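You operate a simulated robot arm through the tools that you are given. There is no shell and no other tool. Be economical: measure what you need, move in short steps, check, and stop when the job is done.

You are at the controls of a simulated robot arm. One attempt, no reset.

TASK
Steam the green scarf from just above, at the heat on its label.
Fine: sole never on it, DRY after; iron on its rest, dial and socket off.

It is judged by the outcome, as a careful person would: the job done as asked, and still so three seconds after it is handed in. It fails if anything else is knocked over, pushed out of place, dropped, spilled or broken.

THE ROBOT
A 6-joint arm with a two-finger parallel gripper, fixed in place. Base frame: the origin is at the foot of the arm, x ahead of it, y to its left, z up; the work surface is at about z = 88. Lengths are in cm, angles in rad, forces in N, time in s.
With the tool pointing down near the work surface it reaches from about 24 to 64 cm from the base axis. Its first joint turns from -1.152 to 1.152 rad. Payload 2.7 kg.
The TCP is the grasp point between the finger pads, 2.3 cm short of the fingertips. In the tool frame z runs along the fingers and y along their closing line. Largest opening 9.4 cm; finger width 3.8, thickness 1; the body of the gripper, 5.4 by 9.6 cm, starts 3.9 cm behind the TCP.
Orientation is that of the tool frame in the base frame, as [roll, pitch, yaw] about the fixed x, y, z axes, in that order (R = Rz(yaw) Ry(pitch) Rx(roll)). With the fingers straight down and closing along the base's y, the tool's x points along the base's -x, its y along +y and its z along -z.

THE INTERFACE
- The arm moves only by the tool apply_moves. Its argument "targets" is text: rows parted by semicolons, each of 7 numbers parted by spaces: the shift along the tool's x, y, z in cm, then the turn, a rotation vector about the tool's x, y, z in rad, then the opening, from 0 (shut) to 1 (fully open). In form: x y z rx ry rz fingers; .... A call has 1 to 8 rows; each row is the pose to reach, as a shift and turn from the pose commanded when the call began, along the tool's axes at that moment. A row lasts 0.2 s, in which the tool goes at most 5 cm and 0.15 rad; a call with a longer step from one row to the next is refused whole, and so is a gripper value outside its range. Where a pose cannot be reached the arm comes as near as it can. A force on the tool above 40 N (or 10 N above the force at the start of the call, whichever is more), or a blocked arm, ends the call early, and 0.2 s more pass. The fingers move at their own pace (about 4.5 cm/s each) and stop on an object; they squeeze with about 29 N. The grip force told is the motor's: it shows also when the fingers shut on nothing. Time passes only in rows, and 0.2 s behind the last, so rows that repeat a pose let the fingers close. The reply holds the time, the measured pose of the TCP, the force on the tool along the base axes, the opening and the grip force, in the units named above and with some noise.
- Cameras (640 x 400 px; columns grow to the right, rows downward): "scene" is fixed at [9.21, -44.75, 140.64]; the picture's right is [0.58, -0.81, 0.00], its down [-0.45, -0.32, -0.83] and it looks along [0.68, 0.48, -0.56] (base axes); focal length 214 px, centre (320, 200). "wrist" rides on the gripper at [8.7, 1.6, -7.4] in the tool frame; the picture's right is [-0.18, 0.98, 0.00], its down [-0.58, -0.11, -0.81] and it looks along [-0.79, -0.15, 0.59] (tool axes); focal length 243 px, centre (320, 200). There is no depth. A picture from a camera that has moved, and an enlarged one, comes with that camera's place and axes in the base frame and with its lens.
- capture(camera): a new picture of that camera. The clock stands still meanwhile.
- inspect(camera, box): a new picture of the part [left, top, right, bottom] of that camera's present view, enlarged. The clock stands still meanwhile.
- sign_off(): hands the job in; it is judged then, once.

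Work in short steps. Places have to be worked out from the pictures, the camera data and where the tool is seen: move nearer, look again, correct. Check each grasp and each placing, and mend what went wrong. You have 120 turns and 64 pictures in all, those below and enlarged ones among them. Open the gripper and draw the arm clear of the work before you hand the job in, unless the task says otherwise; then end with one line.

The tools are called after ">>>" as a command line: name --argument value ..., lists and objects as JSON in quotes. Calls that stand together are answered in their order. apply_moves: Moves the arm, as the interface text tells. Its arguments: {"type":"object","properties":{"targets":{"type":"string"}},"required":["targets"]} The other tools are called the same way: capture (camera) takes a picture; inspect (camera, box) takes an enlarged picture of a part of a camera's view; sign_off () hands the job in.

At the start:

```text
clock: 0.0
eef_pos: [33.1, -4.48, 133.08]
ee_rot: [-3.141, 0.001, -3.141]
ft_force: [0.2, 0.1, 0.4]
width: 9.39
grip_force: 0.0
```

scene: 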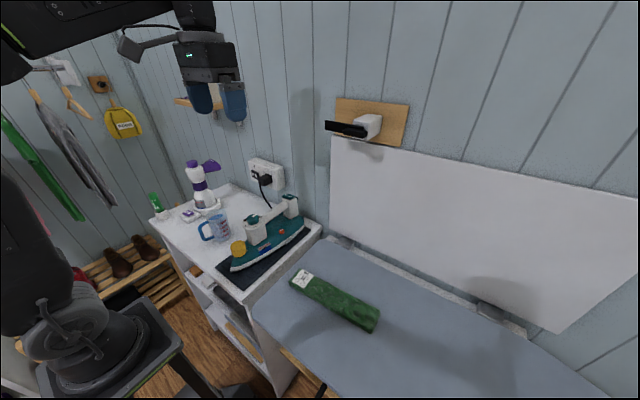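
wrist: 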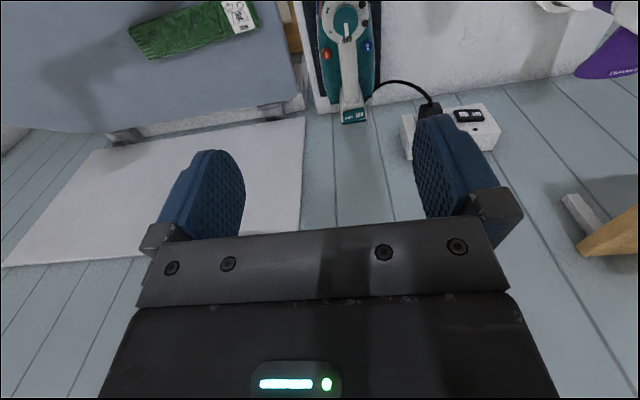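

The overview shows an iron on a mat, a socket on the wall, a cup, and a scarf with a label on the ironing board. I'll enlarge the iron and the label.

>>> inspect --camera "scene" --box '[200, 150, 330, 290]'

>>> inspect --camera "scene" --box '[280, 260, 390, 340]'

>>> inspect --camera "wrist" --box '[280, 0, 520, 150]'

>>> inspect --camera "wrist" --box '[120, 0, 280, 80]'

```text
2.86 times, centred on (265, 220) of scene
camera zoom: at [9.21, -44.75, 140.64], right [0.58, -0.81, 0.0], down [-0.45, -0.32, -0.83], along [0.68, 0.48, -0.56], focal length 613 px, centre (477, 143)
```

zoom: 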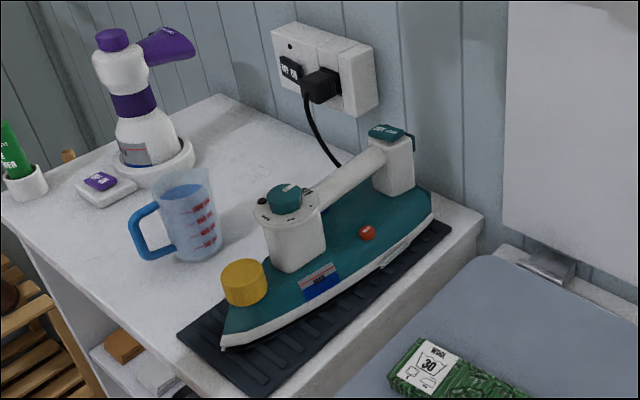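

```text
5.00 times, centred on (335, 300) of scene
camera zoom: at [9.21, -44.75, 140.64], right [0.58, -0.81, 0.0], down [-0.45, -0.32, -0.83], along [0.68, 0.48, -0.56], focal length 1072 px, centre (245, -300)
```

zoom: 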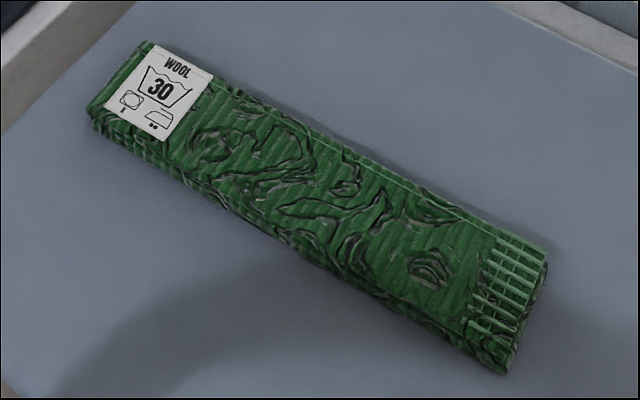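

```text
2.67 times, centred on (400, 75) of wrist
camera zoom: at [24.57, -2.85, 140.56], right [0.18, 0.98, 0.0], down [0.58, -0.11, 0.81], along [0.79, -0.15, -0.59], focal length 647 px, centre (107, 533)
```

zoom: 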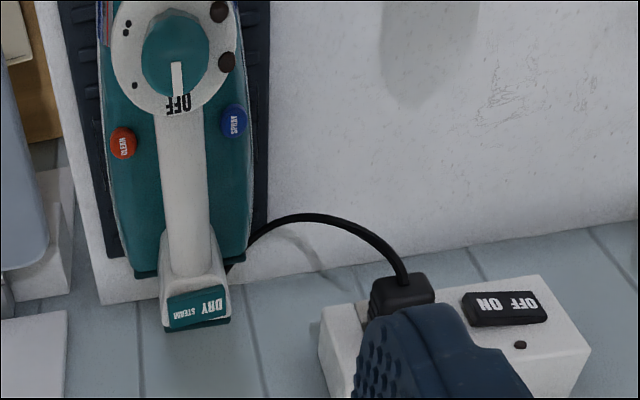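

```text
4.00 times, centred on (200, 40) of wrist
camera zoom: at [24.57, -2.85, 140.56], right [0.18, 0.98, 0.0], down [0.58, -0.11, 0.81], along [0.79, -0.15, -0.59], focal length 970 px, centre (800, 840)
```

zoom: 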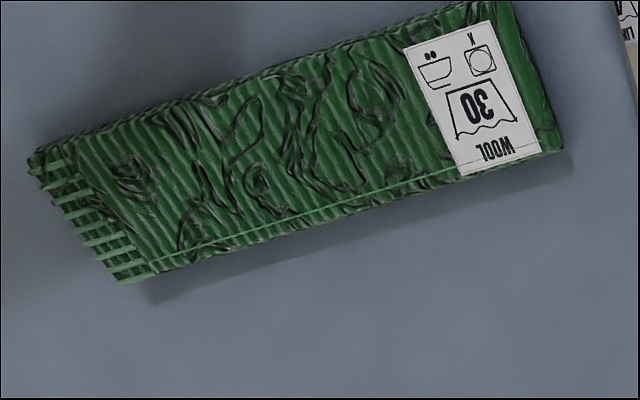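

The label shows wool, two dots. I'll look closer at the iron's controls, its side marking and the socket.

>>> inspect --camera "scene" --box '[224, 200, 314, 275]'

>>> inspect --camera "scene" --box '[240, 150, 310, 200]'

>>> inspect --camera "wrist" --box '[300, 0, 400, 70]'

```text
5.33 times, centred on (269, 238) of scene
camera zoom: at [9.21, -44.75, 140.64], right [0.58, -0.81, 0.0], down [-0.45, -0.32, -0.83], along [0.68, 0.48, -0.56], focal length 1144 px, centre (592, 0)
```

zoom: 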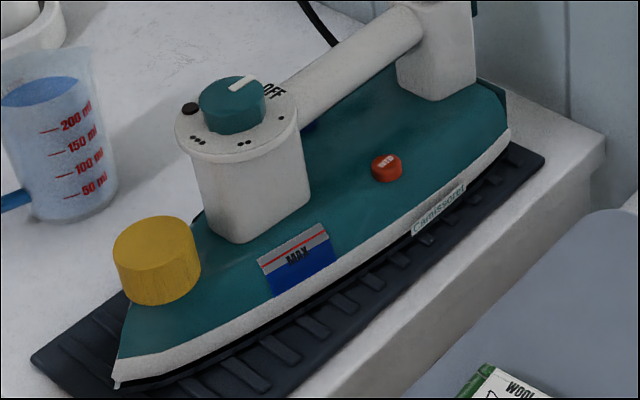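

```text
8.00 times, centred on (275, 175) of scene
camera zoom: at [9.21, -44.75, 140.64], right [0.58, -0.81, 0.0], down [-0.45, -0.32, -0.83], along [0.68, 0.48, -0.56], focal length 1716 px, centre (680, 400)
```

zoom: 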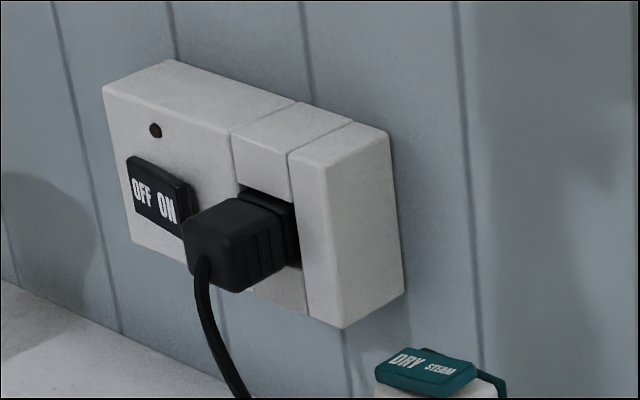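

```text
5.71 times, centred on (350, 35) of wrist
camera zoom: at [24.57, -2.85, 140.56], right [0.18, 0.98, 0.0], down [0.58, -0.11, 0.81], along [0.79, -0.15, -0.59], focal length 1386 px, centre (149, 1143)
```

zoom: 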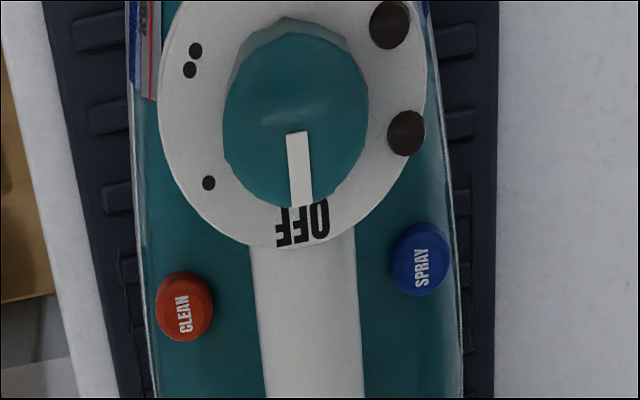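

The tank has water; dial OFF faces +x, and the dots run clockwise with •• about 117° round. I put the knob at about (36.9, -1.7, 102), the DRY/STEAM rocker at (50.6, -2.3, 103) and the socket rocker at (54.7, 18, 102.8). I'll move above the knob.

>>> apply_moves --targets "-0.8 0.6 4.5 0 0 0 1; -1.6 1.2 9 0 0 0 1; -2.4 1.8 13.5 0 0 0 0.8; -3.2 2.4 18 0 0 0 0.7; -3.8 2.75 22 0 0 0 0.65; -3.8 2.75 23 0 0 0 0.65"

>>> capture --camera "wrist"

>>> inspect --camera "scene" --box '[210, 170, 310, 250]'

```text
clock: 1.4
eef_pos: [36.85, -1.75, 110.05]
ee_rot: [-3.141, 0.0, -3.14]
ft_force: [0.1, -0.8, 0.0]
width: 6.1
grip_force: 0.1
```

```text
54 pictures are left
camera wrist: at [28.37, -0.15, 117.53], right [0.18, 0.98, 0.0], down [0.58, -0.11, 0.81], along [0.79, -0.15, -0.59], focal length 243 px, centre (320, 200)
```

wrist: 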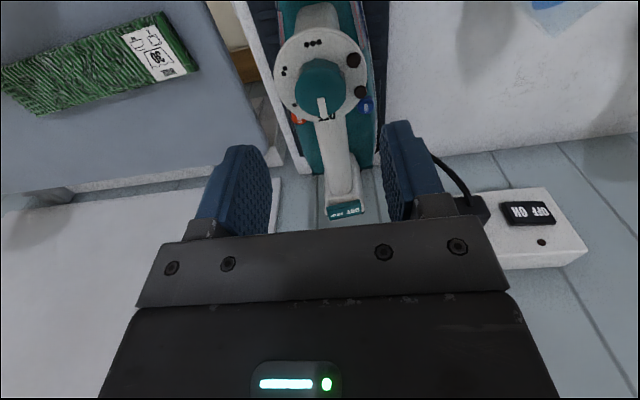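

```text
5.00 times, centred on (260, 210) of scene
camera zoom: at [9.21, -44.75, 140.64], right [0.58, -0.81, 0.0], down [-0.45, -0.32, -0.83], along [0.68, 0.48, -0.56], focal length 1072 px, centre (620, 150)
```

zoom: 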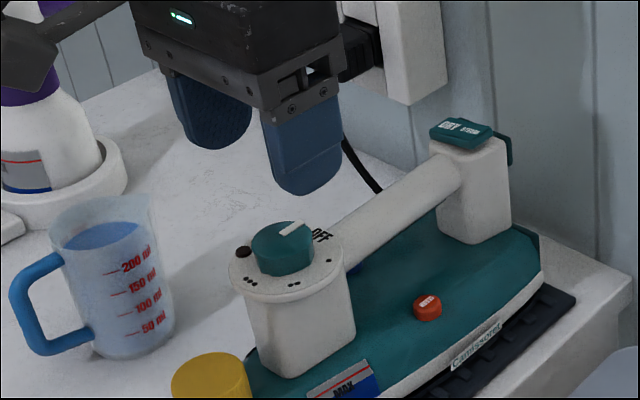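

The knob centre reads about (36.5, -1.7), with its top near z 102.4 and the ring near 100.6. I'll lower until the fingertips are just above the ring.

>>> apply_moves --targets "0.3 0 3 0 0 0 0.65; 0.3 0 5 0 0 0 0.65; 0.3 0 6.2 0 0 0 0.65; 0.3 0 6.6 0 0 0 0.65"

>>> inspect --camera "scene" --box '[215, 180, 295, 240]'

>>> capture --camera "wrist"

```text
clock: 2.4
eef_pos: [36.59, -1.72, 103.54]
ee_rot: [3.141, 0.002, -3.141]
ft_force: [0.9, 0.2, -0.5]
width: 6.12
grip_force: 0.6
```

```text
6.67 times, centred on (255, 210) of scene
camera zoom: at [9.21, -44.75, 140.64], right [0.58, -0.81, 0.0], down [-0.45, -0.32, -0.83], along [0.68, 0.48, -0.56], focal length 1430 px, centre (753, 133)
```

zoom: 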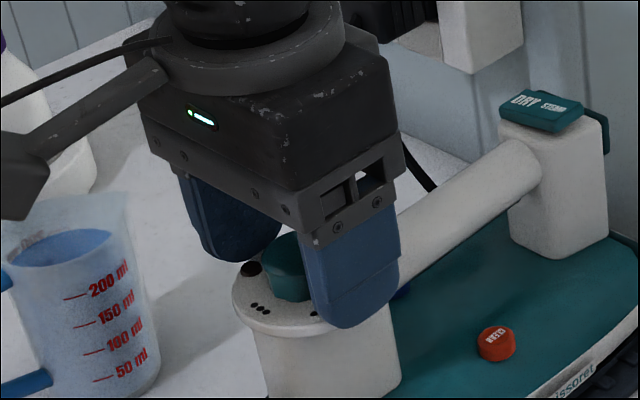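

```text
51 pictures are left
camera wrist: at [28.04, -0.13, 110.96], right [0.18, 0.98, 0.0], down [0.58, -0.11, 0.81], along [0.79, -0.15, -0.59], focal length 243 px, centre (320, 200)
```

wrist: 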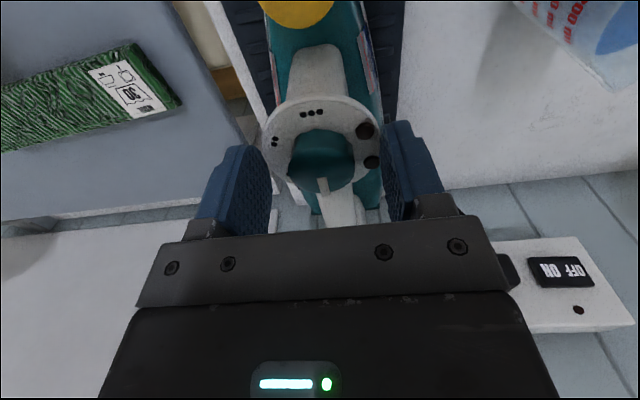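

Fingers straddle the knob and show no contact force. I'll close on it.

>>> apply_moves --targets "0 0 0.2 0 0 0 0.5; 0 0 0.2 0 0 0 0.3; 0 0 0.2 0 0 0 0.1; 0 0 0.2 0 0 0 0.1"

```text
clock: 3.5
eef_pos: [36.5, -1.71, 103.65]
ee_rot: [3.141, 0.005, -3.139]
ft_force: [-6.1, 2.7, 8.7]
width: 5.97
grip_force: 29.0
stopped in row 4: the force on the tool passed its limit (the readings are from after the stop); the commanded pose is now the measured one
```

The fingers stopped at 5.97 cm, which is the ring's diameter, so the ring sits higher than I estimated. I'll open and look from up close.

>>> apply_moves --targets "0 0 0 0 0 0 0.7; 0 0 -0.8 0 0 0 0.7; 0 0 -0.8 0 0 0 0.7"

>>> inspect --camera "scene" --box '[230, 195, 280, 235]'

>>> inspect --camera "wrist" --box '[230, 80, 410, 230]'

```text
clock: 4.3
eef_pos: [36.7, -1.55, 104.39]
ee_rot: [3.141, 0.003, -3.139]
ft_force: [-0.4, 0.6, 0.1]
width: 6.57
grip_force: 0.1
```

```text
10.00 times, centred on (255, 215) of scene
camera zoom: at [9.21, -44.75, 140.64], right [0.58, -0.81, 0.0], down [-0.45, -0.32, -0.83], along [0.68, 0.48, -0.56], focal length 2145 px, centre (970, 50)
```

zoom: 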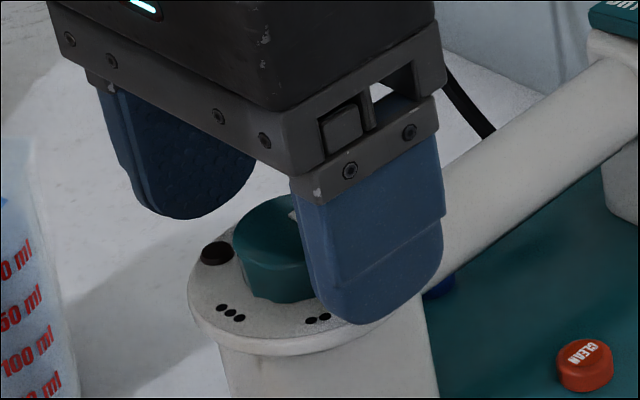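

```text
2.67 times, centred on (320, 155) of wrist
camera zoom: at [28.07, -0.17, 111.69], right [0.18, 0.98, 0.0], down [0.58, -0.11, 0.81], along [0.8, -0.15, -0.59], focal length 647 px, centre (320, 320)
```

zoom: 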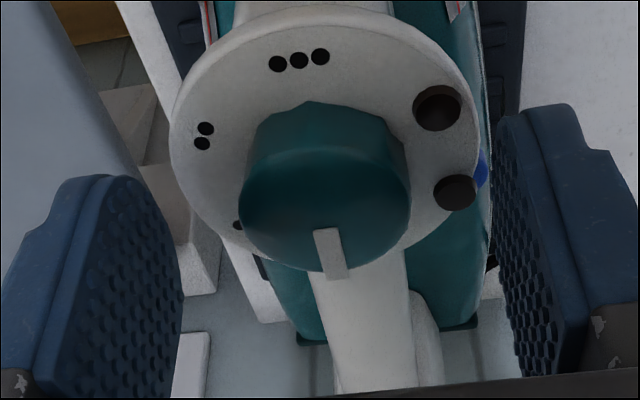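

Ring width against focal length puts the ring top at z≈101.5 and the knob at 101.5–103.2, centred at x≈36.1. I'll set the fingertips near 101.8 and close.

>>> apply_moves --targets "0.45 -0.05 0.3 0 0 0 0.6; 0.45 -0.05 0.3 0 0 0 0.4; 0.45 -0.05 0.3 0 0 0 0.25; 0.45 -0.05 0.3 0 0 0 0.15; 0.45 -0.05 0.3 0 0 0 0.15; 0.45 -0.05 0.3 0 0 0 0.15"

>>> inspect --camera "wrist" --box '[230, 80, 410, 230]'

```text
clock: 5.7
eef_pos: [36.12, -1.72, 103.92]
ee_rot: [3.141, 0.005, -3.14]
ft_force: [-4.7, 4.2, 2.4]
width: 3.29
grip_force: 28.9
```

```text
2.67 times, centred on (320, 155) of wrist
camera zoom: at [27.59, -0.19, 111.39], right [0.18, 0.98, 0.0], down [0.58, -0.11, 0.81], along [0.79, -0.15, -0.59], focal length 647 px, centre (320, 320)
```

zoom: 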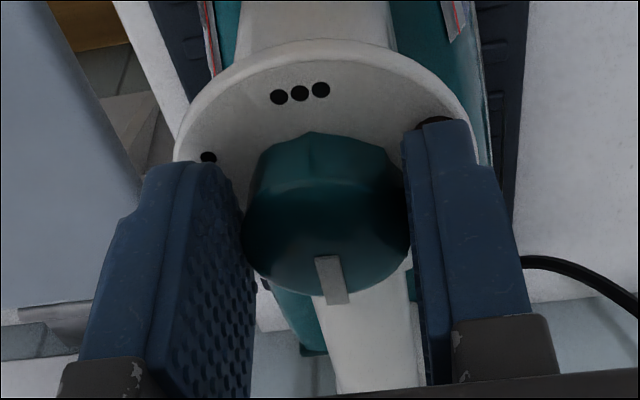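

Gripped at 3.29 cm, the knob's width. I'll turn clockwise from above (+rz) through the first part.

>>> apply_moves --targets "0 0 0 0 0 0.12 0.15; 0 0 0 0 0 0.24 0.15; 0 0 0 0 0 0.36 0.15; 0 0 0 0 0 0.48 0.15; 0 0 0 0 0 0.6 0.15; 0 0 0 0 0 0.72 0.15; 0 0 0 0 0 0.84 0.15; 0 0 0 0 0 0.96 0.15"

>>> inspect --camera "wrist" --box '[230, 80, 410, 230]'

```text
clock: 7.5
eef_pos: [36.21, -1.88, 104.02]
ee_rot: [3.14, 0.004, 2.183]
ft_force: [2.4, -2.5, 0.2]
width: 3.28
grip_force: 29.2
```

```text
2.67 times, centred on (320, 155) of wrist
camera zoom: at [32.65, 6.19, 111.41], right [0.91, 0.41, 0.0], down [0.24, -0.54, 0.81], along [0.34, -0.74, -0.59], focal length 647 px, centre (320, 320)
```

zoom: 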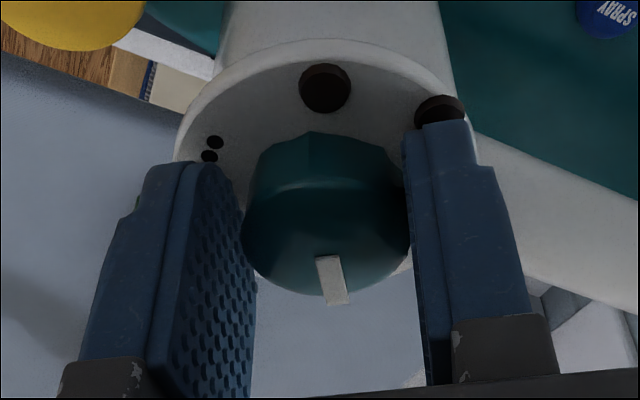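

The knob turns with the gripper. I'll continue to about 2.07 rad in total and compare the pointer with the dots.

>>> apply_moves --targets "0 0 0 0 0 0.14 0.15; 0 0 0 0 0 0.28 0.15; 0 0 0 0 0 0.42 0.15; 0 0 0 0 0 0.56 0.15; 0 0 0 0 0 0.7 0.15; 0 0 0 0 0 0.84 0.15; 0 0 0 0 0 0.98 0.15; 0 0 0 0 0 1.11 0.15"

>>> inspect --camera "scene" --box '[230, 195, 280, 235]'

```text
clock: 9.3
eef_pos: [36.21, -1.73, 104.1]
ee_rot: [3.137, -0.002, 1.071]
ft_force: [5.5, 1.5, 2.4]
width: 3.27
grip_force: 29.4
```

```text
10.00 times, centred on (255, 215) of scene
camera zoom: at [9.22, -44.75, 140.64], right [0.58, -0.81, 0.0], down [-0.45, -0.32, -0.83], along [0.68, 0.48, -0.56], focal length 2145 px, centre (970, 50)
```

zoom: 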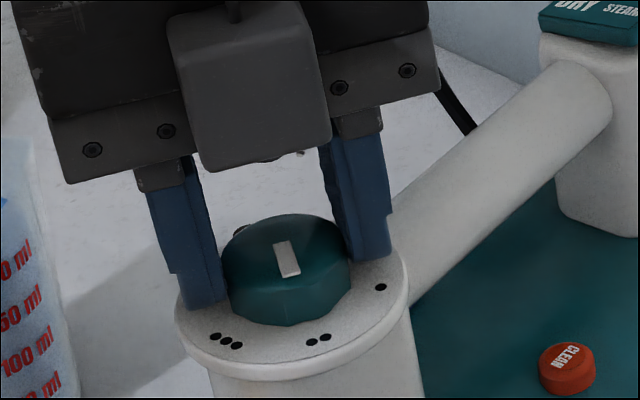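

The pointer is close to the two dots. I'll release, rise a little and check from above whether it lines up.

>>> apply_moves --targets "0 0 0 0 0 0 0.5; 0 0 0 0 0 0 0.6; 0 0 -3 0 0 0 0.6; 0 0 -6 0 0 0 0.6; 0 0 -6 0 0 0 0.6"

>>> inspect --camera "wrist" --box '[230, 20, 410, 140]'

>>> inspect --camera "scene" --box '[230, 195, 280, 235]'

```text
clock: 10.5
eef_pos: [36.25, -1.71, 110.05]
ee_rot: [3.139, -0.001, 1.073]
ft_force: [-0.2, 0.4, -0.1]
width: 5.65
grip_force: 0.0
```

```text
3.33 times, centred on (320, 80) of wrist
camera zoom: at [41.77, 5.07, 117.47], right [0.78, -0.63, 0.0], down [-0.38, -0.46, 0.81], along [-0.51, -0.63, -0.59], focal length 809 px, centre (320, 600)
```

zoom: 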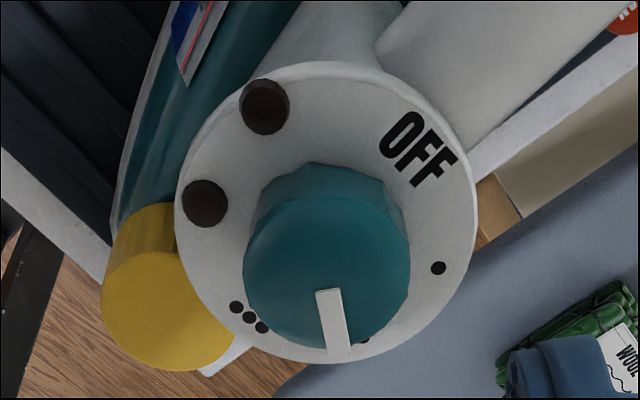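

```text
10.00 times, centred on (255, 215) of scene
camera zoom: at [9.21, -44.75, 140.64], right [0.58, -0.81, 0.0], down [-0.45, -0.32, -0.83], along [0.68, 0.48, -0.56], focal length 2145 px, centre (970, 50)
```

zoom: 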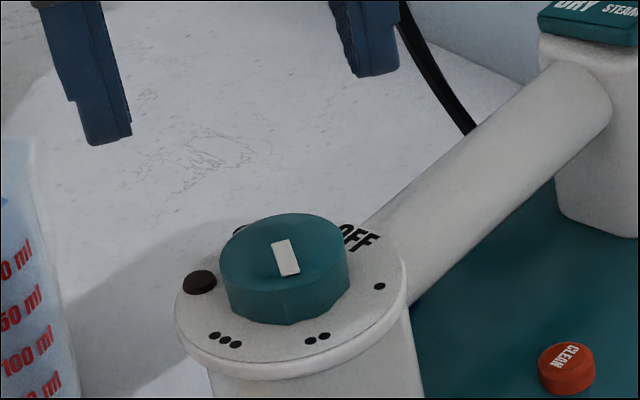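

The pointer sits on ••, within a few degrees. Next I go to the socket: raise, turn back and move to about (44, 17, 114).

>>> apply_moves --targets "2.5 -0.25 -2 0 0 -0.14 0.5; 5 -0.5 -4 0 0 -0.28 0.3; 7.5 -0.8 -4 0 0 -0.42 0; 10 -1.05 -4 0 0 -0.56 0; 12.5 -1.3 -4 0 0 -0.70 0; 15 -1.6 -4 0 0 -0.84 0; 17.5 -1.8 -4 0 0 -0.98 0; 20.1 -2.1 -4 0 0 -1.12 0"

>>> apply_moves --targets "0 0 0 0 0 -0.14 0; 0 0 0 0 0 -0.28 0; 0 0 0 0 0 -0.42 0; 0 0 0 0 0 -0.56 0; 0 0 0 0 0 -0.70 0; 0 0 0 0 0 -0.84 0; 0 0 0 0 0 -0.95 0"

>>> capture --camera "scene"

>>> capture --camera "wrist"

```text
clock: 12.3
eef_pos: [43.93, 16.92, 114.02]
ee_rot: [3.138, 0.003, 2.196]
ft_force: [-0.5, -0.1, 1.0]
width: 0.0
grip_force: 29.4
```

```text
clock: 13.9
eef_pos: [43.84, 16.91, 113.92]
ee_rot: [3.14, 0.004, -3.137]
ft_force: [0.4, 1.2, -0.3]
width: 0.0
grip_force: 29.2
```

```text
43 pictures are left
```

scene: 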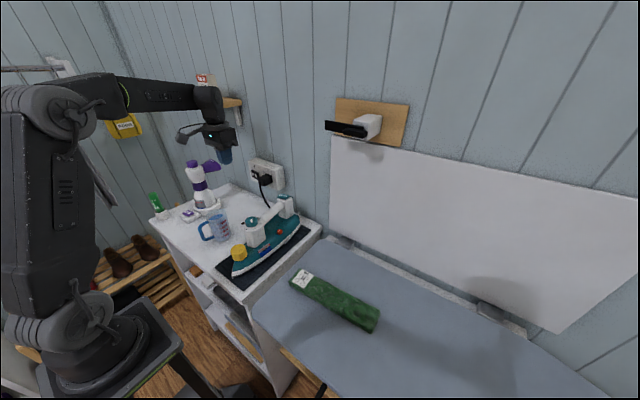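

```text
42 pictures are left
camera wrist: at [35.32, 18.47, 121.4], right [0.18, 0.98, 0.0], down [0.58, -0.11, 0.81], along [0.8, -0.14, -0.59], focal length 243 px, centre (320, 200)
```

wrist: 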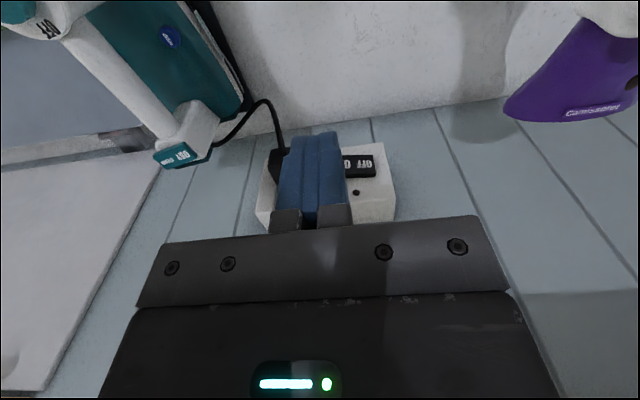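

The rocker's OFF half is at y≈19.8, so ON is near y≈17, to the right of the plug. I'll tilt the tool 0.4 rad forward and come down in front of the ON half.

>>> apply_moves --targets "-1 0.1 2 0 -0.1 0 0; -2 0.1 4.5 0 -0.2 0 0; -3 0.1 7 0 -0.3 0 0; -3.2 0.1 9 0 -0.4 0 0; -3.2 0.1 9.7 0 -0.4 0 0"

>>> inspect --camera "scene" --box '[220, 135, 300, 205]'

>>> capture --camera "wrist"

```text
clock: 15.1
eef_pos: [47.12, 17.09, 104.36]
ee_rot: [-3.141, 0.405, -3.139]
ft_force: [-0.9, 0.0, 0.6]
width: 0.0
grip_force: 28.8
```

```text
5.71 times, centred on (260, 170) of scene
camera zoom: at [9.21, -44.75, 140.64], right [0.58, -0.81, 0.0], down [-0.45, -0.32, -0.83], along [0.68, 0.48, -0.56], focal length 1226 px, centre (663, 371)
```

zoom: 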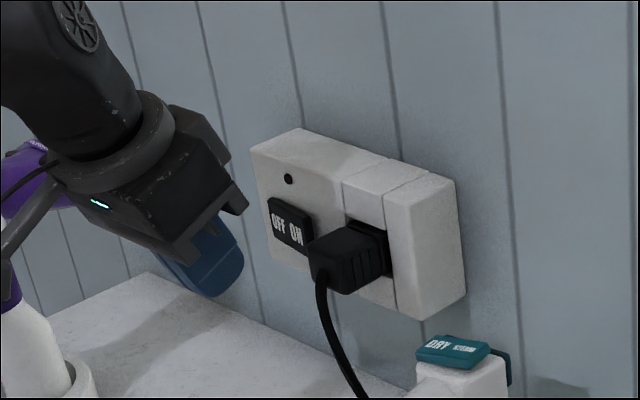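

```text
40 pictures are left
camera wrist: at [36.31, 18.57, 107.73], right [0.17, 0.98, 0.07], down [0.22, -0.11, 0.97], along [0.96, -0.15, -0.23], focal length 243 px, centre (320, 200)
```

wrist: 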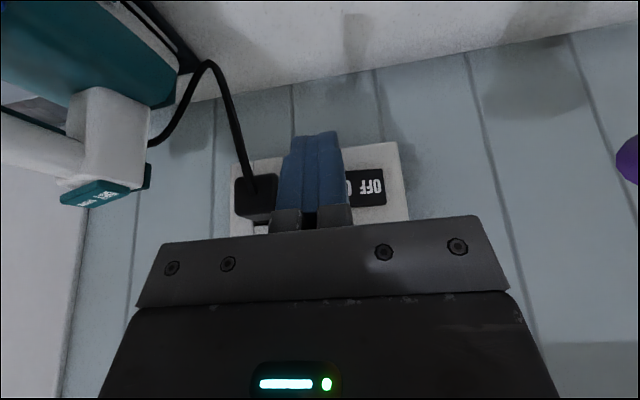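

The fingertip is level with the rocker and clear of the plug (plug edge y≈13.8). I'll advance in +x to contact with the ON half.

>>> apply_moves --targets "-1.84 0 0.78 0 0 0 0; -3.5 0 1.48 0 0 0 0; -4.4 0 1.86 0 0 0 0; -4.9 0 2.07 0 0 0 0; -5.3 0 2.24 0 0 0 0"

>>> inspect --camera "scene" --box '[230, 140, 300, 200]'

```text
clock: 16.3
eef_pos: [52.28, 17.07, 104.43]
ee_rot: [-3.138, 0.39, -3.14]
ft_force: [-15.8, -3.3, 8.1]
width: 0.01
grip_force: 29.3
stopped in row 5: the force on the tool passed its limit (the readings are from after the stop); the commanded pose is now the measured one
```

```text
6.67 times, centred on (265, 170) of scene
camera zoom: at [9.15, -44.77, 140.64], right [0.58, -0.81, 0.0], down [-0.45, -0.32, -0.83], along [0.68, 0.48, -0.56], focal length 1430 px, centre (687, 400)
```

zoom: 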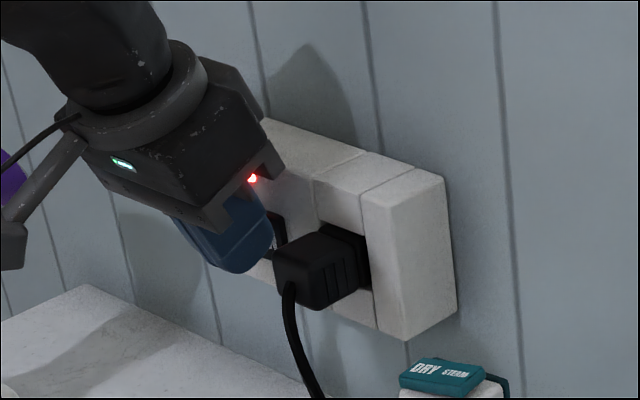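

The socket's red light is on. I'll back away, rise and untilt.

>>> apply_moves --targets "2.3 0 -1 0 0 0 0; 4.6 0 -1.95 0 0 0 0; 2.9 0 -6 0 0.1 0 0; 1.3 0 -9.8 0 0.2 0 0; 1.3 0 -9.8 0 0.3 0 0; 1.3 0 -9.8 0 0.39 0 0"

>>> capture --camera "wrist"

>>> inspect --camera "scene" --box '[225, 140, 325, 240]'

```text
clock: 17.7
eef_pos: [47.49, 16.94, 112.89]
ee_rot: [-3.14, 0.001, -3.141]
ft_force: [0.3, -0.1, 0.0]
width: 0.01
grip_force: 28.7
```

```text
38 pictures are left
camera wrist: at [38.93, 18.62, 120.3], right [0.18, 0.98, 0.0], down [0.58, -0.11, 0.81], along [0.79, -0.15, -0.59], focal length 243 px, centre (320, 200)
```

wrist: 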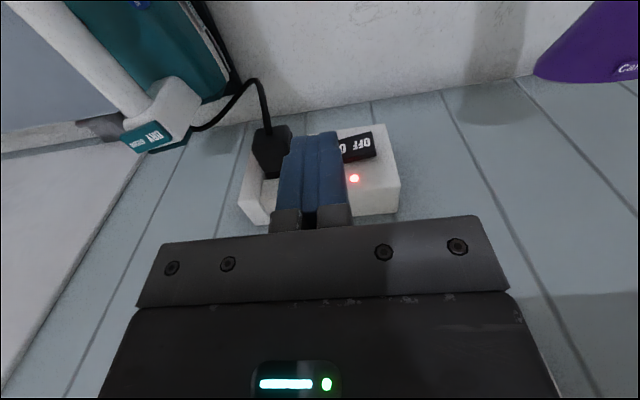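

```text
4.00 times, centred on (275, 190) of scene
camera zoom: at [9.21, -44.75, 140.64], right [0.58, -0.81, 0.0], down [-0.45, -0.32, -0.83], along [0.68, 0.48, -0.56], focal length 858 px, centre (500, 240)
```

zoom: 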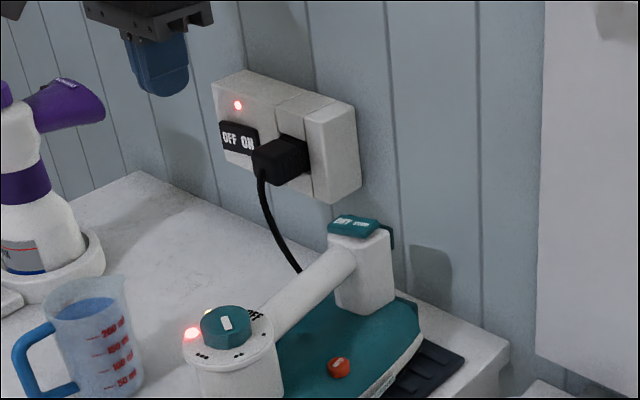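

Iron power and heating lamps are lit. The switch now reads about (50.7, -0.3, 102.1), so the iron seems to have turned slightly when I handled the dial. I'll go above it and re-measure.

>>> apply_moves --targets "2 -3.6 -1 0 0 0 0; 4 -7.2 -2 0 0 0 0; 6 -10.8 -3 0 0 0 0; 8 -14.4 -3 0 0 0 0; 10 -18 -3 0 0 0 0; 11 -18.5 -3 0 0 0 0; 11 -18.5 -3 0 0 0 0"

>>> capture --camera "wrist"

>>> inspect --camera "scene" --box '[205, 185, 325, 285]'

```text
clock: 19.3
eef_pos: [36.52, -1.53, 115.74]
ee_rot: [-3.137, 0.004, -3.14]
ft_force: [0.2, -1.2, 0.4]
width: 0.0
grip_force: 29.4
```

```text
36 pictures are left
camera wrist: at [27.97, 0.14, 123.26], right [0.18, 0.98, 0.0], down [0.58, -0.11, 0.81], along [0.79, -0.15, -0.59], focal length 243 px, centre (320, 200)
```

wrist: 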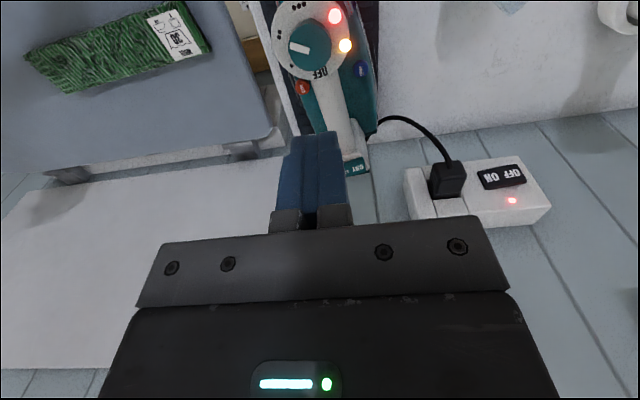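

```text
4.00 times, centred on (265, 235) of scene
camera zoom: at [9.2, -44.76, 140.64], right [0.58, -0.81, 0.0], down [-0.45, -0.32, -0.83], along [0.68, 0.48, -0.56], focal length 858 px, centre (540, 60)
```

zoom: 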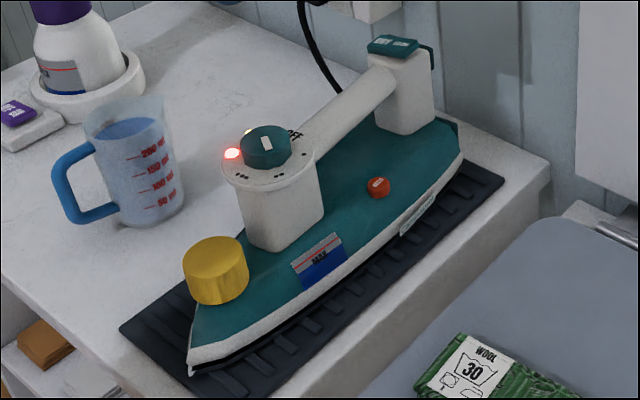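

The iron turned a few degrees on its mat but is still on it; I'll restore it when I set it back. I'll check the pointer.

>>> inspect --camera "wrist" --box '[265, 0, 385, 90]'

```text
4.44 times, centred on (325, 45) of wrist
camera zoom: at [27.97, 0.14, 123.26], right [0.18, 0.98, 0.0], down [0.58, -0.11, 0.81], along [0.79, -0.15, -0.59], focal length 1078 px, centre (298, 889)
```

zoom: 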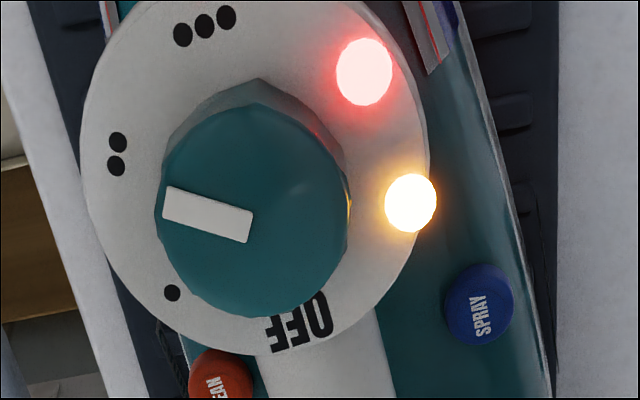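

The pointer is about 7° past ••. Since I'm here, I'll correct it gently: knob centre now ≈(35.5, -2.05).

>>> apply_moves --targets "0.5 -0.25 3 0 0 0 0.55; 1 -0.5 6 0 0 0 0.55; 1 -0.5 9 0 0 0 0.55; 1 -0.5 11 0 0 0 0.55; 1 -0.5 11.55 0 0 0 0.55; 1 -0.5 11.55 0 0 0 0.55"

>>> inspect --camera "wrist" --box '[230, 80, 410, 230]'

```text
clock: 20.7
eef_pos: [35.46, -1.95, 104.38]
ee_rot: [-3.14, 0.003, -3.139]
ft_force: [0.1, 0.2, -0.3]
width: 5.17
grip_force: 0.1
```

```text
2.67 times, centred on (320, 155) of wrist
camera zoom: at [26.99, -0.3, 111.71], right [0.18, 0.98, 0.0], down [0.58, -0.11, 0.81], along [0.79, -0.15, -0.59], focal length 647 px, centre (320, 320)
```

zoom: 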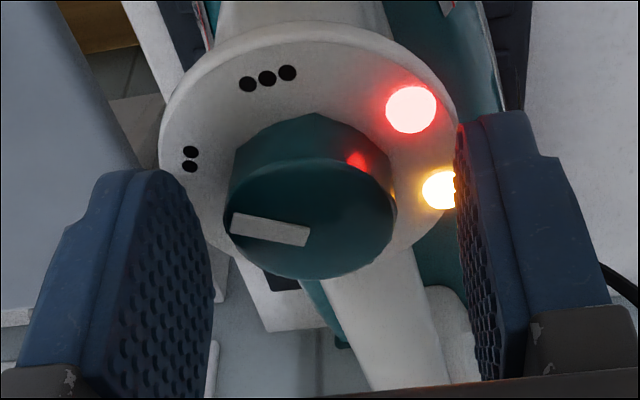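

The knob centre is about (35.0, -1.95). I'll shift 0.4 cm and close.

>>> apply_moves --targets "0.4 0 0.1 0 0 0 0.55; 0.4 0 0.2 0 0 0 0.4; 0.4 0 0.2 0 0 0 0.3; 0.4 0 0.2 0 0 0 0.2; 0.4 0 0.2 0 0 0 0.2"

>>> apply_moves --targets "0 0 0 0 0 -0.06 0.2; 0 0 0 0 0 -0.12 0.2; 0 0 0 0 0 -0.12 0.2; 0 0 0 0 0 -0.12 0.4; 0 0 0 0 0 -0.12 0.55; 0 0 -3 0 0 -0.12 0.55; 0 0 -6 0 0 0 0.55"

>>> inspect --camera "wrist" --box '[230, 20, 410, 140]'

```text
clock: 21.9
eef_pos: [35.07, -1.97, 104.05]
ee_rot: [-3.139, 0.0, -3.14]
ft_force: [-7.4, -0.5, 0.1]
width: 3.26
grip_force: 28.8
```

```text
clock: 23.5
eef_pos: [35.17, -1.99, 110.11]
ee_rot: [-3.139, 0.003, -3.14]
ft_force: [0.0, 0.8, 0.0]
width: 5.19
grip_force: 0.2
```

```text
3.33 times, centred on (320, 80) of wrist
camera zoom: at [26.55, -0.36, 117.53], right [0.18, 0.98, 0.0], down [0.58, -0.11, 0.81], along [0.79, -0.15, -0.59], focal length 809 px, centre (320, 600)
```

zoom: 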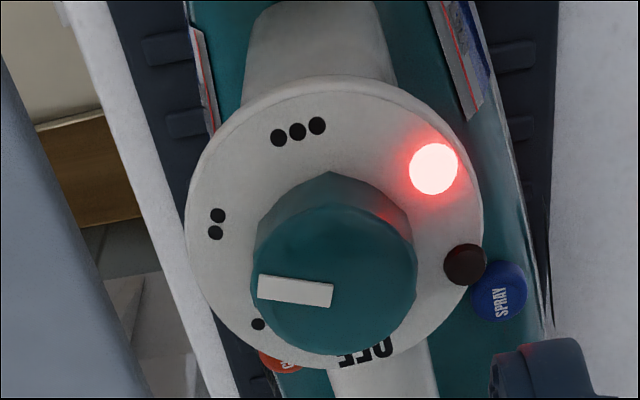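

The yellow lamp is out, so the iron is at temperature, and the pointer is on ••. Now I'll move toward the DRY/STEAM rocker with the fingers shut.

>>> apply_moves --targets "-2 0.3 -1 0 0 0 0.3; -5 0.6 -1 0 0 0 0; -8 0.9 -1 0 0 0 0; -8 0.9 -1 0 0 0 0"

>>> inspect --camera "wrist" --box '[200, 0, 440, 160]'

>>> inspect --camera "scene" --box '[240, 170, 320, 230]'

```text
clock: 24.5
eef_pos: [43.22, -1.09, 111.02]
ee_rot: [-3.139, 0.004, -3.139]
ft_force: [0.0, -0.1, -0.2]
width: 0.0
grip_force: 29.2
```

```text
2.50 times, centred on (320, 80) of wrist
camera zoom: at [34.59, 0.62, 118.5], right [0.18, 0.98, 0.0], down [0.58, -0.11, 0.81], along [0.79, -0.15, -0.59], focal length 606 px, centre (320, 500)
```

zoom: 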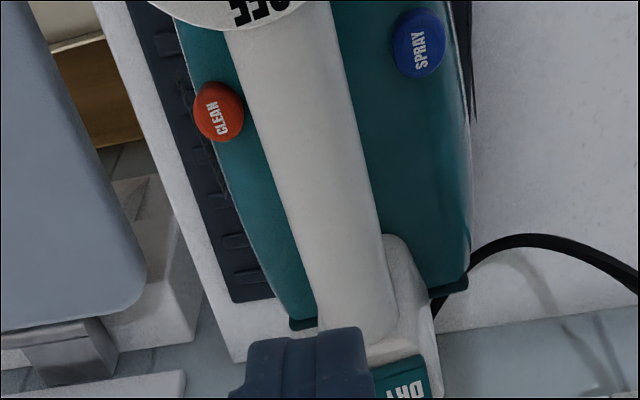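

```text
6.67 times, centred on (280, 200) of scene
camera zoom: at [9.21, -44.75, 140.64], right [0.58, -0.81, 0.0], down [-0.45, -0.32, -0.83], along [0.68, 0.48, -0.56], focal length 1430 px, centre (587, 200)
```

zoom: 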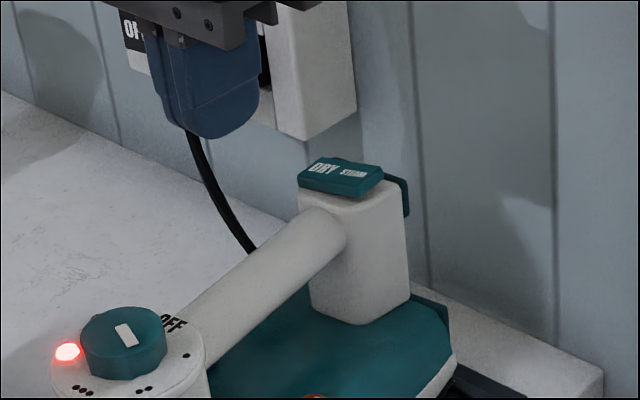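

Switch centre is about (50.3, -0.2), with STEAM on the -y half near y≈-1.4. I'll move above it.

>>> apply_moves --targets "-3.5 -0.2 0 0 0 0 0; -7.1 -0.4 0 0 0 0 0; -7.1 -0.4 3 0 0 0 0; -7.1 -0.4 4.5 0 0 0 0; -7.1 -0.4 4.5 0 0 0 0"

>>> inspect --camera "scene" --box '[250, 160, 320, 220]'

>>> inspect --camera "wrist" --box '[240, 60, 400, 240]'

```text
clock: 25.7
eef_pos: [50.13, -1.46, 106.7]
ee_rot: [-3.139, 0.004, -3.141]
ft_force: [-0.4, -0.3, 0.1]
width: 0.01
grip_force: 28.9
```

```text
6.67 times, centred on (285, 190) of scene
camera zoom: at [9.21, -44.75, 140.64], right [0.58, -0.81, 0.0], down [-0.45, -0.32, -0.83], along [0.68, 0.48, -0.56], focal length 1430 px, centre (553, 267)
```

zoom: 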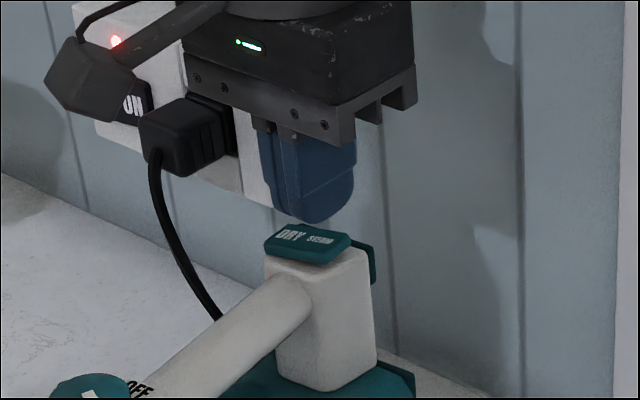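

```text
2.22 times, centred on (320, 150) of wrist
camera zoom: at [41.74, 0.16, 114.1], right [0.18, 0.98, 0.0], down [0.58, -0.11, 0.81], along [0.79, -0.15, -0.59], focal length 539 px, centre (320, 311)
```

zoom: 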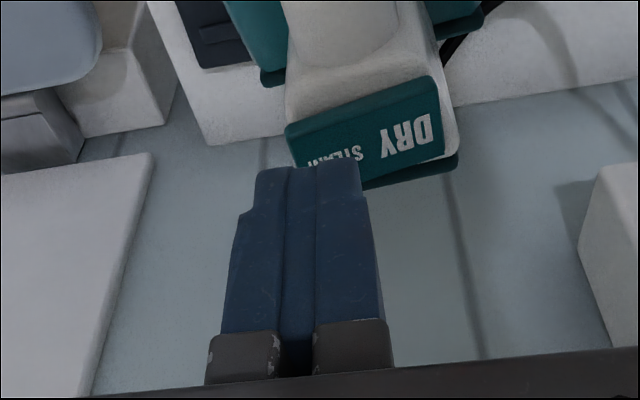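

The tip is over the STEAM half (50.7, -1.3). I'll press down slowly.

>>> apply_moves --targets "-0.3 -0.1 1.2 0 0 0 0; -0.3 -0.1 1.8 0 0 0 0; -0.3 -0.1 2.2 0 0 0 0; -0.3 -0.1 2.5 0 0 0 0; -0.3 -0.1 2.8 0 0 0 0"

>>> inspect --camera "scene" --box '[250, 160, 320, 220]'

```text
clock: 26.9
eef_pos: [50.62, -1.75, 104.48]
ee_rot: [-3.137, 0.015, -3.141]
ft_force: [-5.5, -0.4, 6.8]
width: 0.0
grip_force: 28.8
stopped in row 5: the force on the tool passed its limit (the readings are from after the stop); the commanded pose is now the measured one
```

```text
6.67 times, centred on (285, 190) of scene
camera zoom: at [9.18, -44.76, 140.64], right [0.58, -0.81, 0.0], down [-0.45, -0.32, -0.83], along [0.68, 0.48, -0.56], focal length 1430 px, centre (553, 267)
```

zoom: 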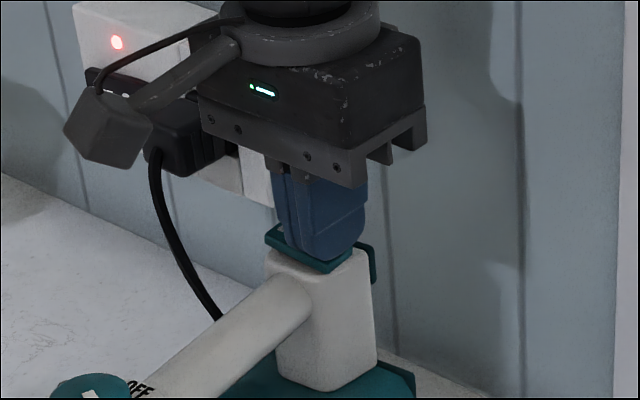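

Contact made. I'll rise and look at the rocker's state.

>>> apply_moves --targets "0 0 -2 0 0 0 0; 3 0 -5 0 0 0 0; 7 0 -7 0 0 0 0.3; 7 0 -7 0 0 0 0.7"

>>> inspect --camera "scene" --box '[225, 170, 325, 280]'

>>> capture --camera "wrist"

```text
clock: 27.9
eef_pos: [43.61, -1.59, 111.26]
ee_rot: [-3.137, 0.013, 3.14]
ft_force: [-0.2, 0.1, -0.4]
width: 5.0
grip_force: 0.0
```

```text
3.64 times, centred on (275, 225) of scene
camera zoom: at [9.2, -44.75, 140.64], right [0.58, -0.81, 0.0], down [-0.45, -0.32, -0.83], along [0.68, 0.48, -0.56], focal length 780 px, centre (484, 109)
```

zoom: 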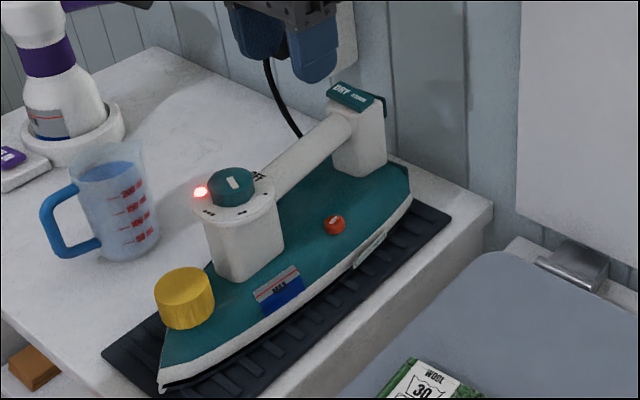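

```text
25 pictures are left
camera wrist: at [34.9, 0.07, 118.61], right [0.18, 0.98, 0.0], down [0.57, -0.1, 0.81], along [0.8, -0.15, -0.58], focal length 243 px, centre (320, 200)
```

wrist: 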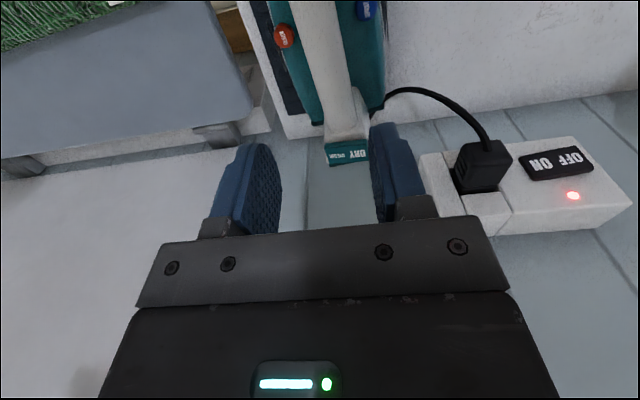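

The rocker now slopes down toward STEAM. Next I grip the handle: its axis passes about (41.5, -1.25) with iron yaw ≈+6°. I'll descend with open fingers.

>>> apply_moves --targets "1 0.2 3 0 0 -0.06 0.7; 2.1 0.45 6 0 0 -0.11 0.7; 2.1 0.45 8.5 0 0 -0.11 0.7; 2.1 0.45 10 0 0 -0.11 0.7; 2.1 0.45 11.2 0 0 -0.11 0.7; 2.1 0.45 11.2 0 0 -0.11 0.7"

>>> capture --camera "wrist"

>>> inspect --camera "scene" --box '[225, 180, 305, 260]'

```text
clock: 29.3
eef_pos: [41.76, -1.2, 100.17]
ee_rot: [-3.134, 0.011, -3.032]
ft_force: [-0.1, 0.4, -1.1]
width: 6.57
grip_force: 0.0
```

```text
24 pictures are left
camera wrist: at [32.9, -0.57, 107.38], right [0.07, 1.0, 0.0], down [0.58, -0.04, 0.81], along [0.81, -0.06, -0.58], focal length 243 px, centre (320, 200)
```

wrist: 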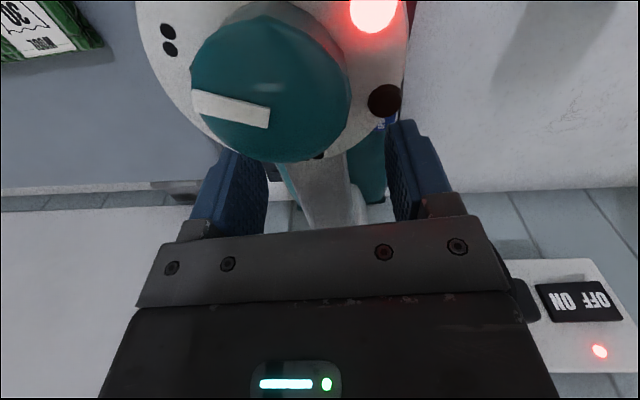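

```text
5.00 times, centred on (265, 220) of scene
camera zoom: at [9.21, -44.75, 140.64], right [0.58, -0.81, 0.0], down [-0.45, -0.32, -0.83], along [0.68, 0.48, -0.56], focal length 1072 px, centre (595, 100)
```

zoom: 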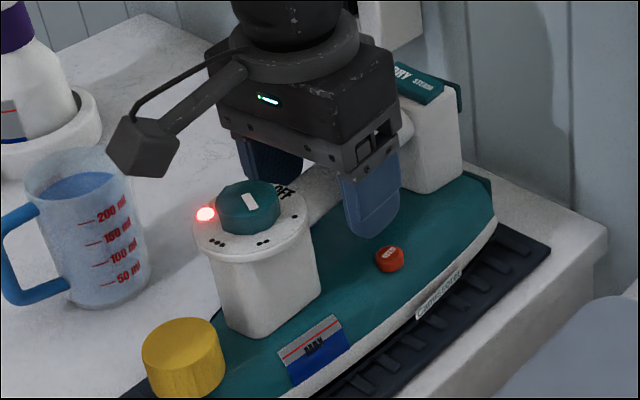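

The fingers straddle the bar behind the dial and clear the body. I'll close.

>>> apply_moves --targets "0 0 0 0 0 0 0.5; 0 0 0 0 0 0 0.3; 0 0 0 0 0 0 0.15; 0 0 0 0 0 0 0.1; 0 0 0 0 0 0 0.1"

```text
clock: 30.5
eef_pos: [41.65, -1.3, 100.15]
ee_rot: [-3.136, 0.013, -3.031]
ft_force: [-0.2, -0.7, 0.0]
width: 2.76
grip_force: 28.4
```

The bar is held at 2.76 cm. I'll lift slightly and check weight and tilt.

>>> apply_moves --targets "0 0 -0.5 0 0 0 0.1; 0 0 -1.2 0 0 0 0.1; 0 0 -2 0 0 0 0.1; 0 0 -3 0 0 0 0.1; 0 0 -3 0 0 0 0.1"

>>> capture --camera "scene"

```text
clock: 31.7
eef_pos: [41.52, -1.1, 103.05]
ee_rot: [-3.134, 0.013, -3.03]
ft_force: [0.7, 0.4, -9.7]
width: 2.78
grip_force: 29.3
```

```text
22 pictures are left
```

scene: 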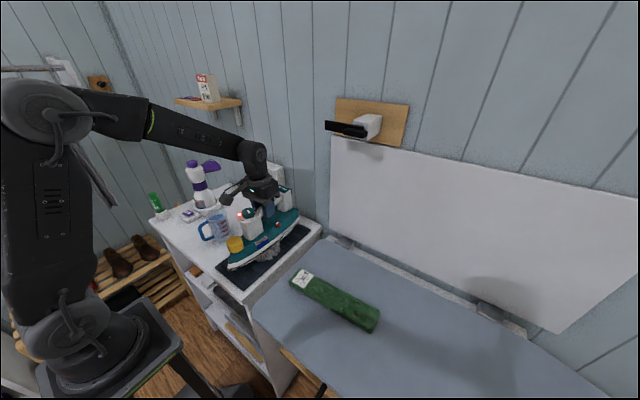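

The iron is up (about 1 kg) and level. Scarf top triangulates to z≈89.5 and the sole sits about 11.4 cm below the TCP. I'll carry it 1.5 cm higher to over the label end (y≈-17) and check the gap.

>>> apply_moves --targets "0 0 -1.5 0 0 0 0.1; 0.6 -3 -1.5 0 0 0 0.1; 1.2 -6 -1.5 0 0 0 0.1; 1.9 -9 -1.5 0 0 0 0.1; 2.5 -12 -1.5 0 0 0 0.1; 3.0 -14.5 -1.5 0 0 0 0.1; 3.25 -15.7 -1.5 0 0 0 0.1; 3.25 -15.7 -1.5 0 0 0 0.1"

>>> inspect --camera "scene" --box '[240, 200, 400, 340]'

```text
clock: 33.5
eef_pos: [40.13, -17.23, 104.73]
ee_rot: [-3.136, 0.013, -3.031]
ft_force: [-0.7, -0.1, -10.9]
width: 2.76
grip_force: 29.1
```

```text
2.86 times, centred on (320, 270) of scene
camera zoom: at [9.22, -44.76, 140.64], right [0.58, -0.81, 0.0], down [-0.45, -0.32, -0.83], along [0.68, 0.48, -0.56], focal length 613 px, centre (320, 0)
```

zoom: 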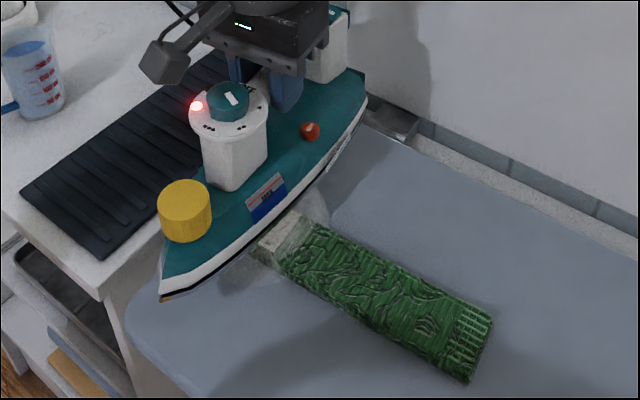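

Steam is coming out and the gap is about 3.5 cm. I'll lower 1.2 cm and begin a slow sweep along the scarf.

>>> apply_moves --targets "0 0 0.6 0 0 0 0.1; 0 0 1.2 0 0 0 0.1; 0.05 -0.9 1.2 0 0 0 0.1; 0.1 -1.8 1.2 0 0 0 0.1; 0.15 -2.7 1.2 0 0 0 0.1; 0.2 -3.6 1.2 0 0 0 0.1; 0.25 -4.5 1.2 0 0 0 0.1; 0.3 -5.4 1.2 0 0 0 0.1"

>>> inspect --camera "scene" --box '[240, 200, 400, 340]'

```text
clock: 35.3
eef_pos: [40.36, -22.51, 103.47]
ee_rot: [-3.137, 0.012, -3.03]
ft_force: [1.0, -0.1, -9.6]
width: 2.78
grip_force: 28.3
```

```text
2.86 times, centred on (320, 270) of scene
camera zoom: at [9.22, -44.76, 140.64], right [0.58, -0.81, 0.0], down [-0.45, -0.32, -0.83], along [0.68, 0.48, -0.56], focal length 613 px, centre (320, 0)
```

zoom: 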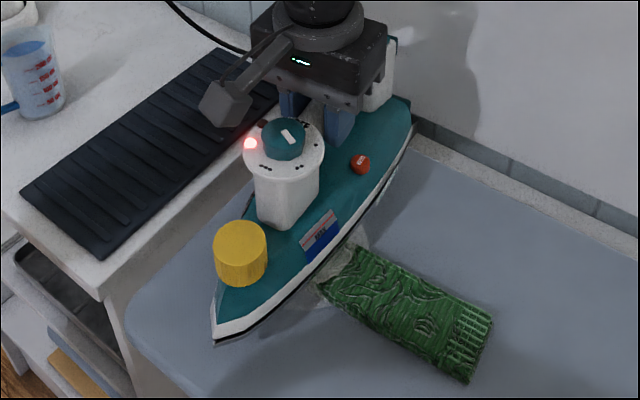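

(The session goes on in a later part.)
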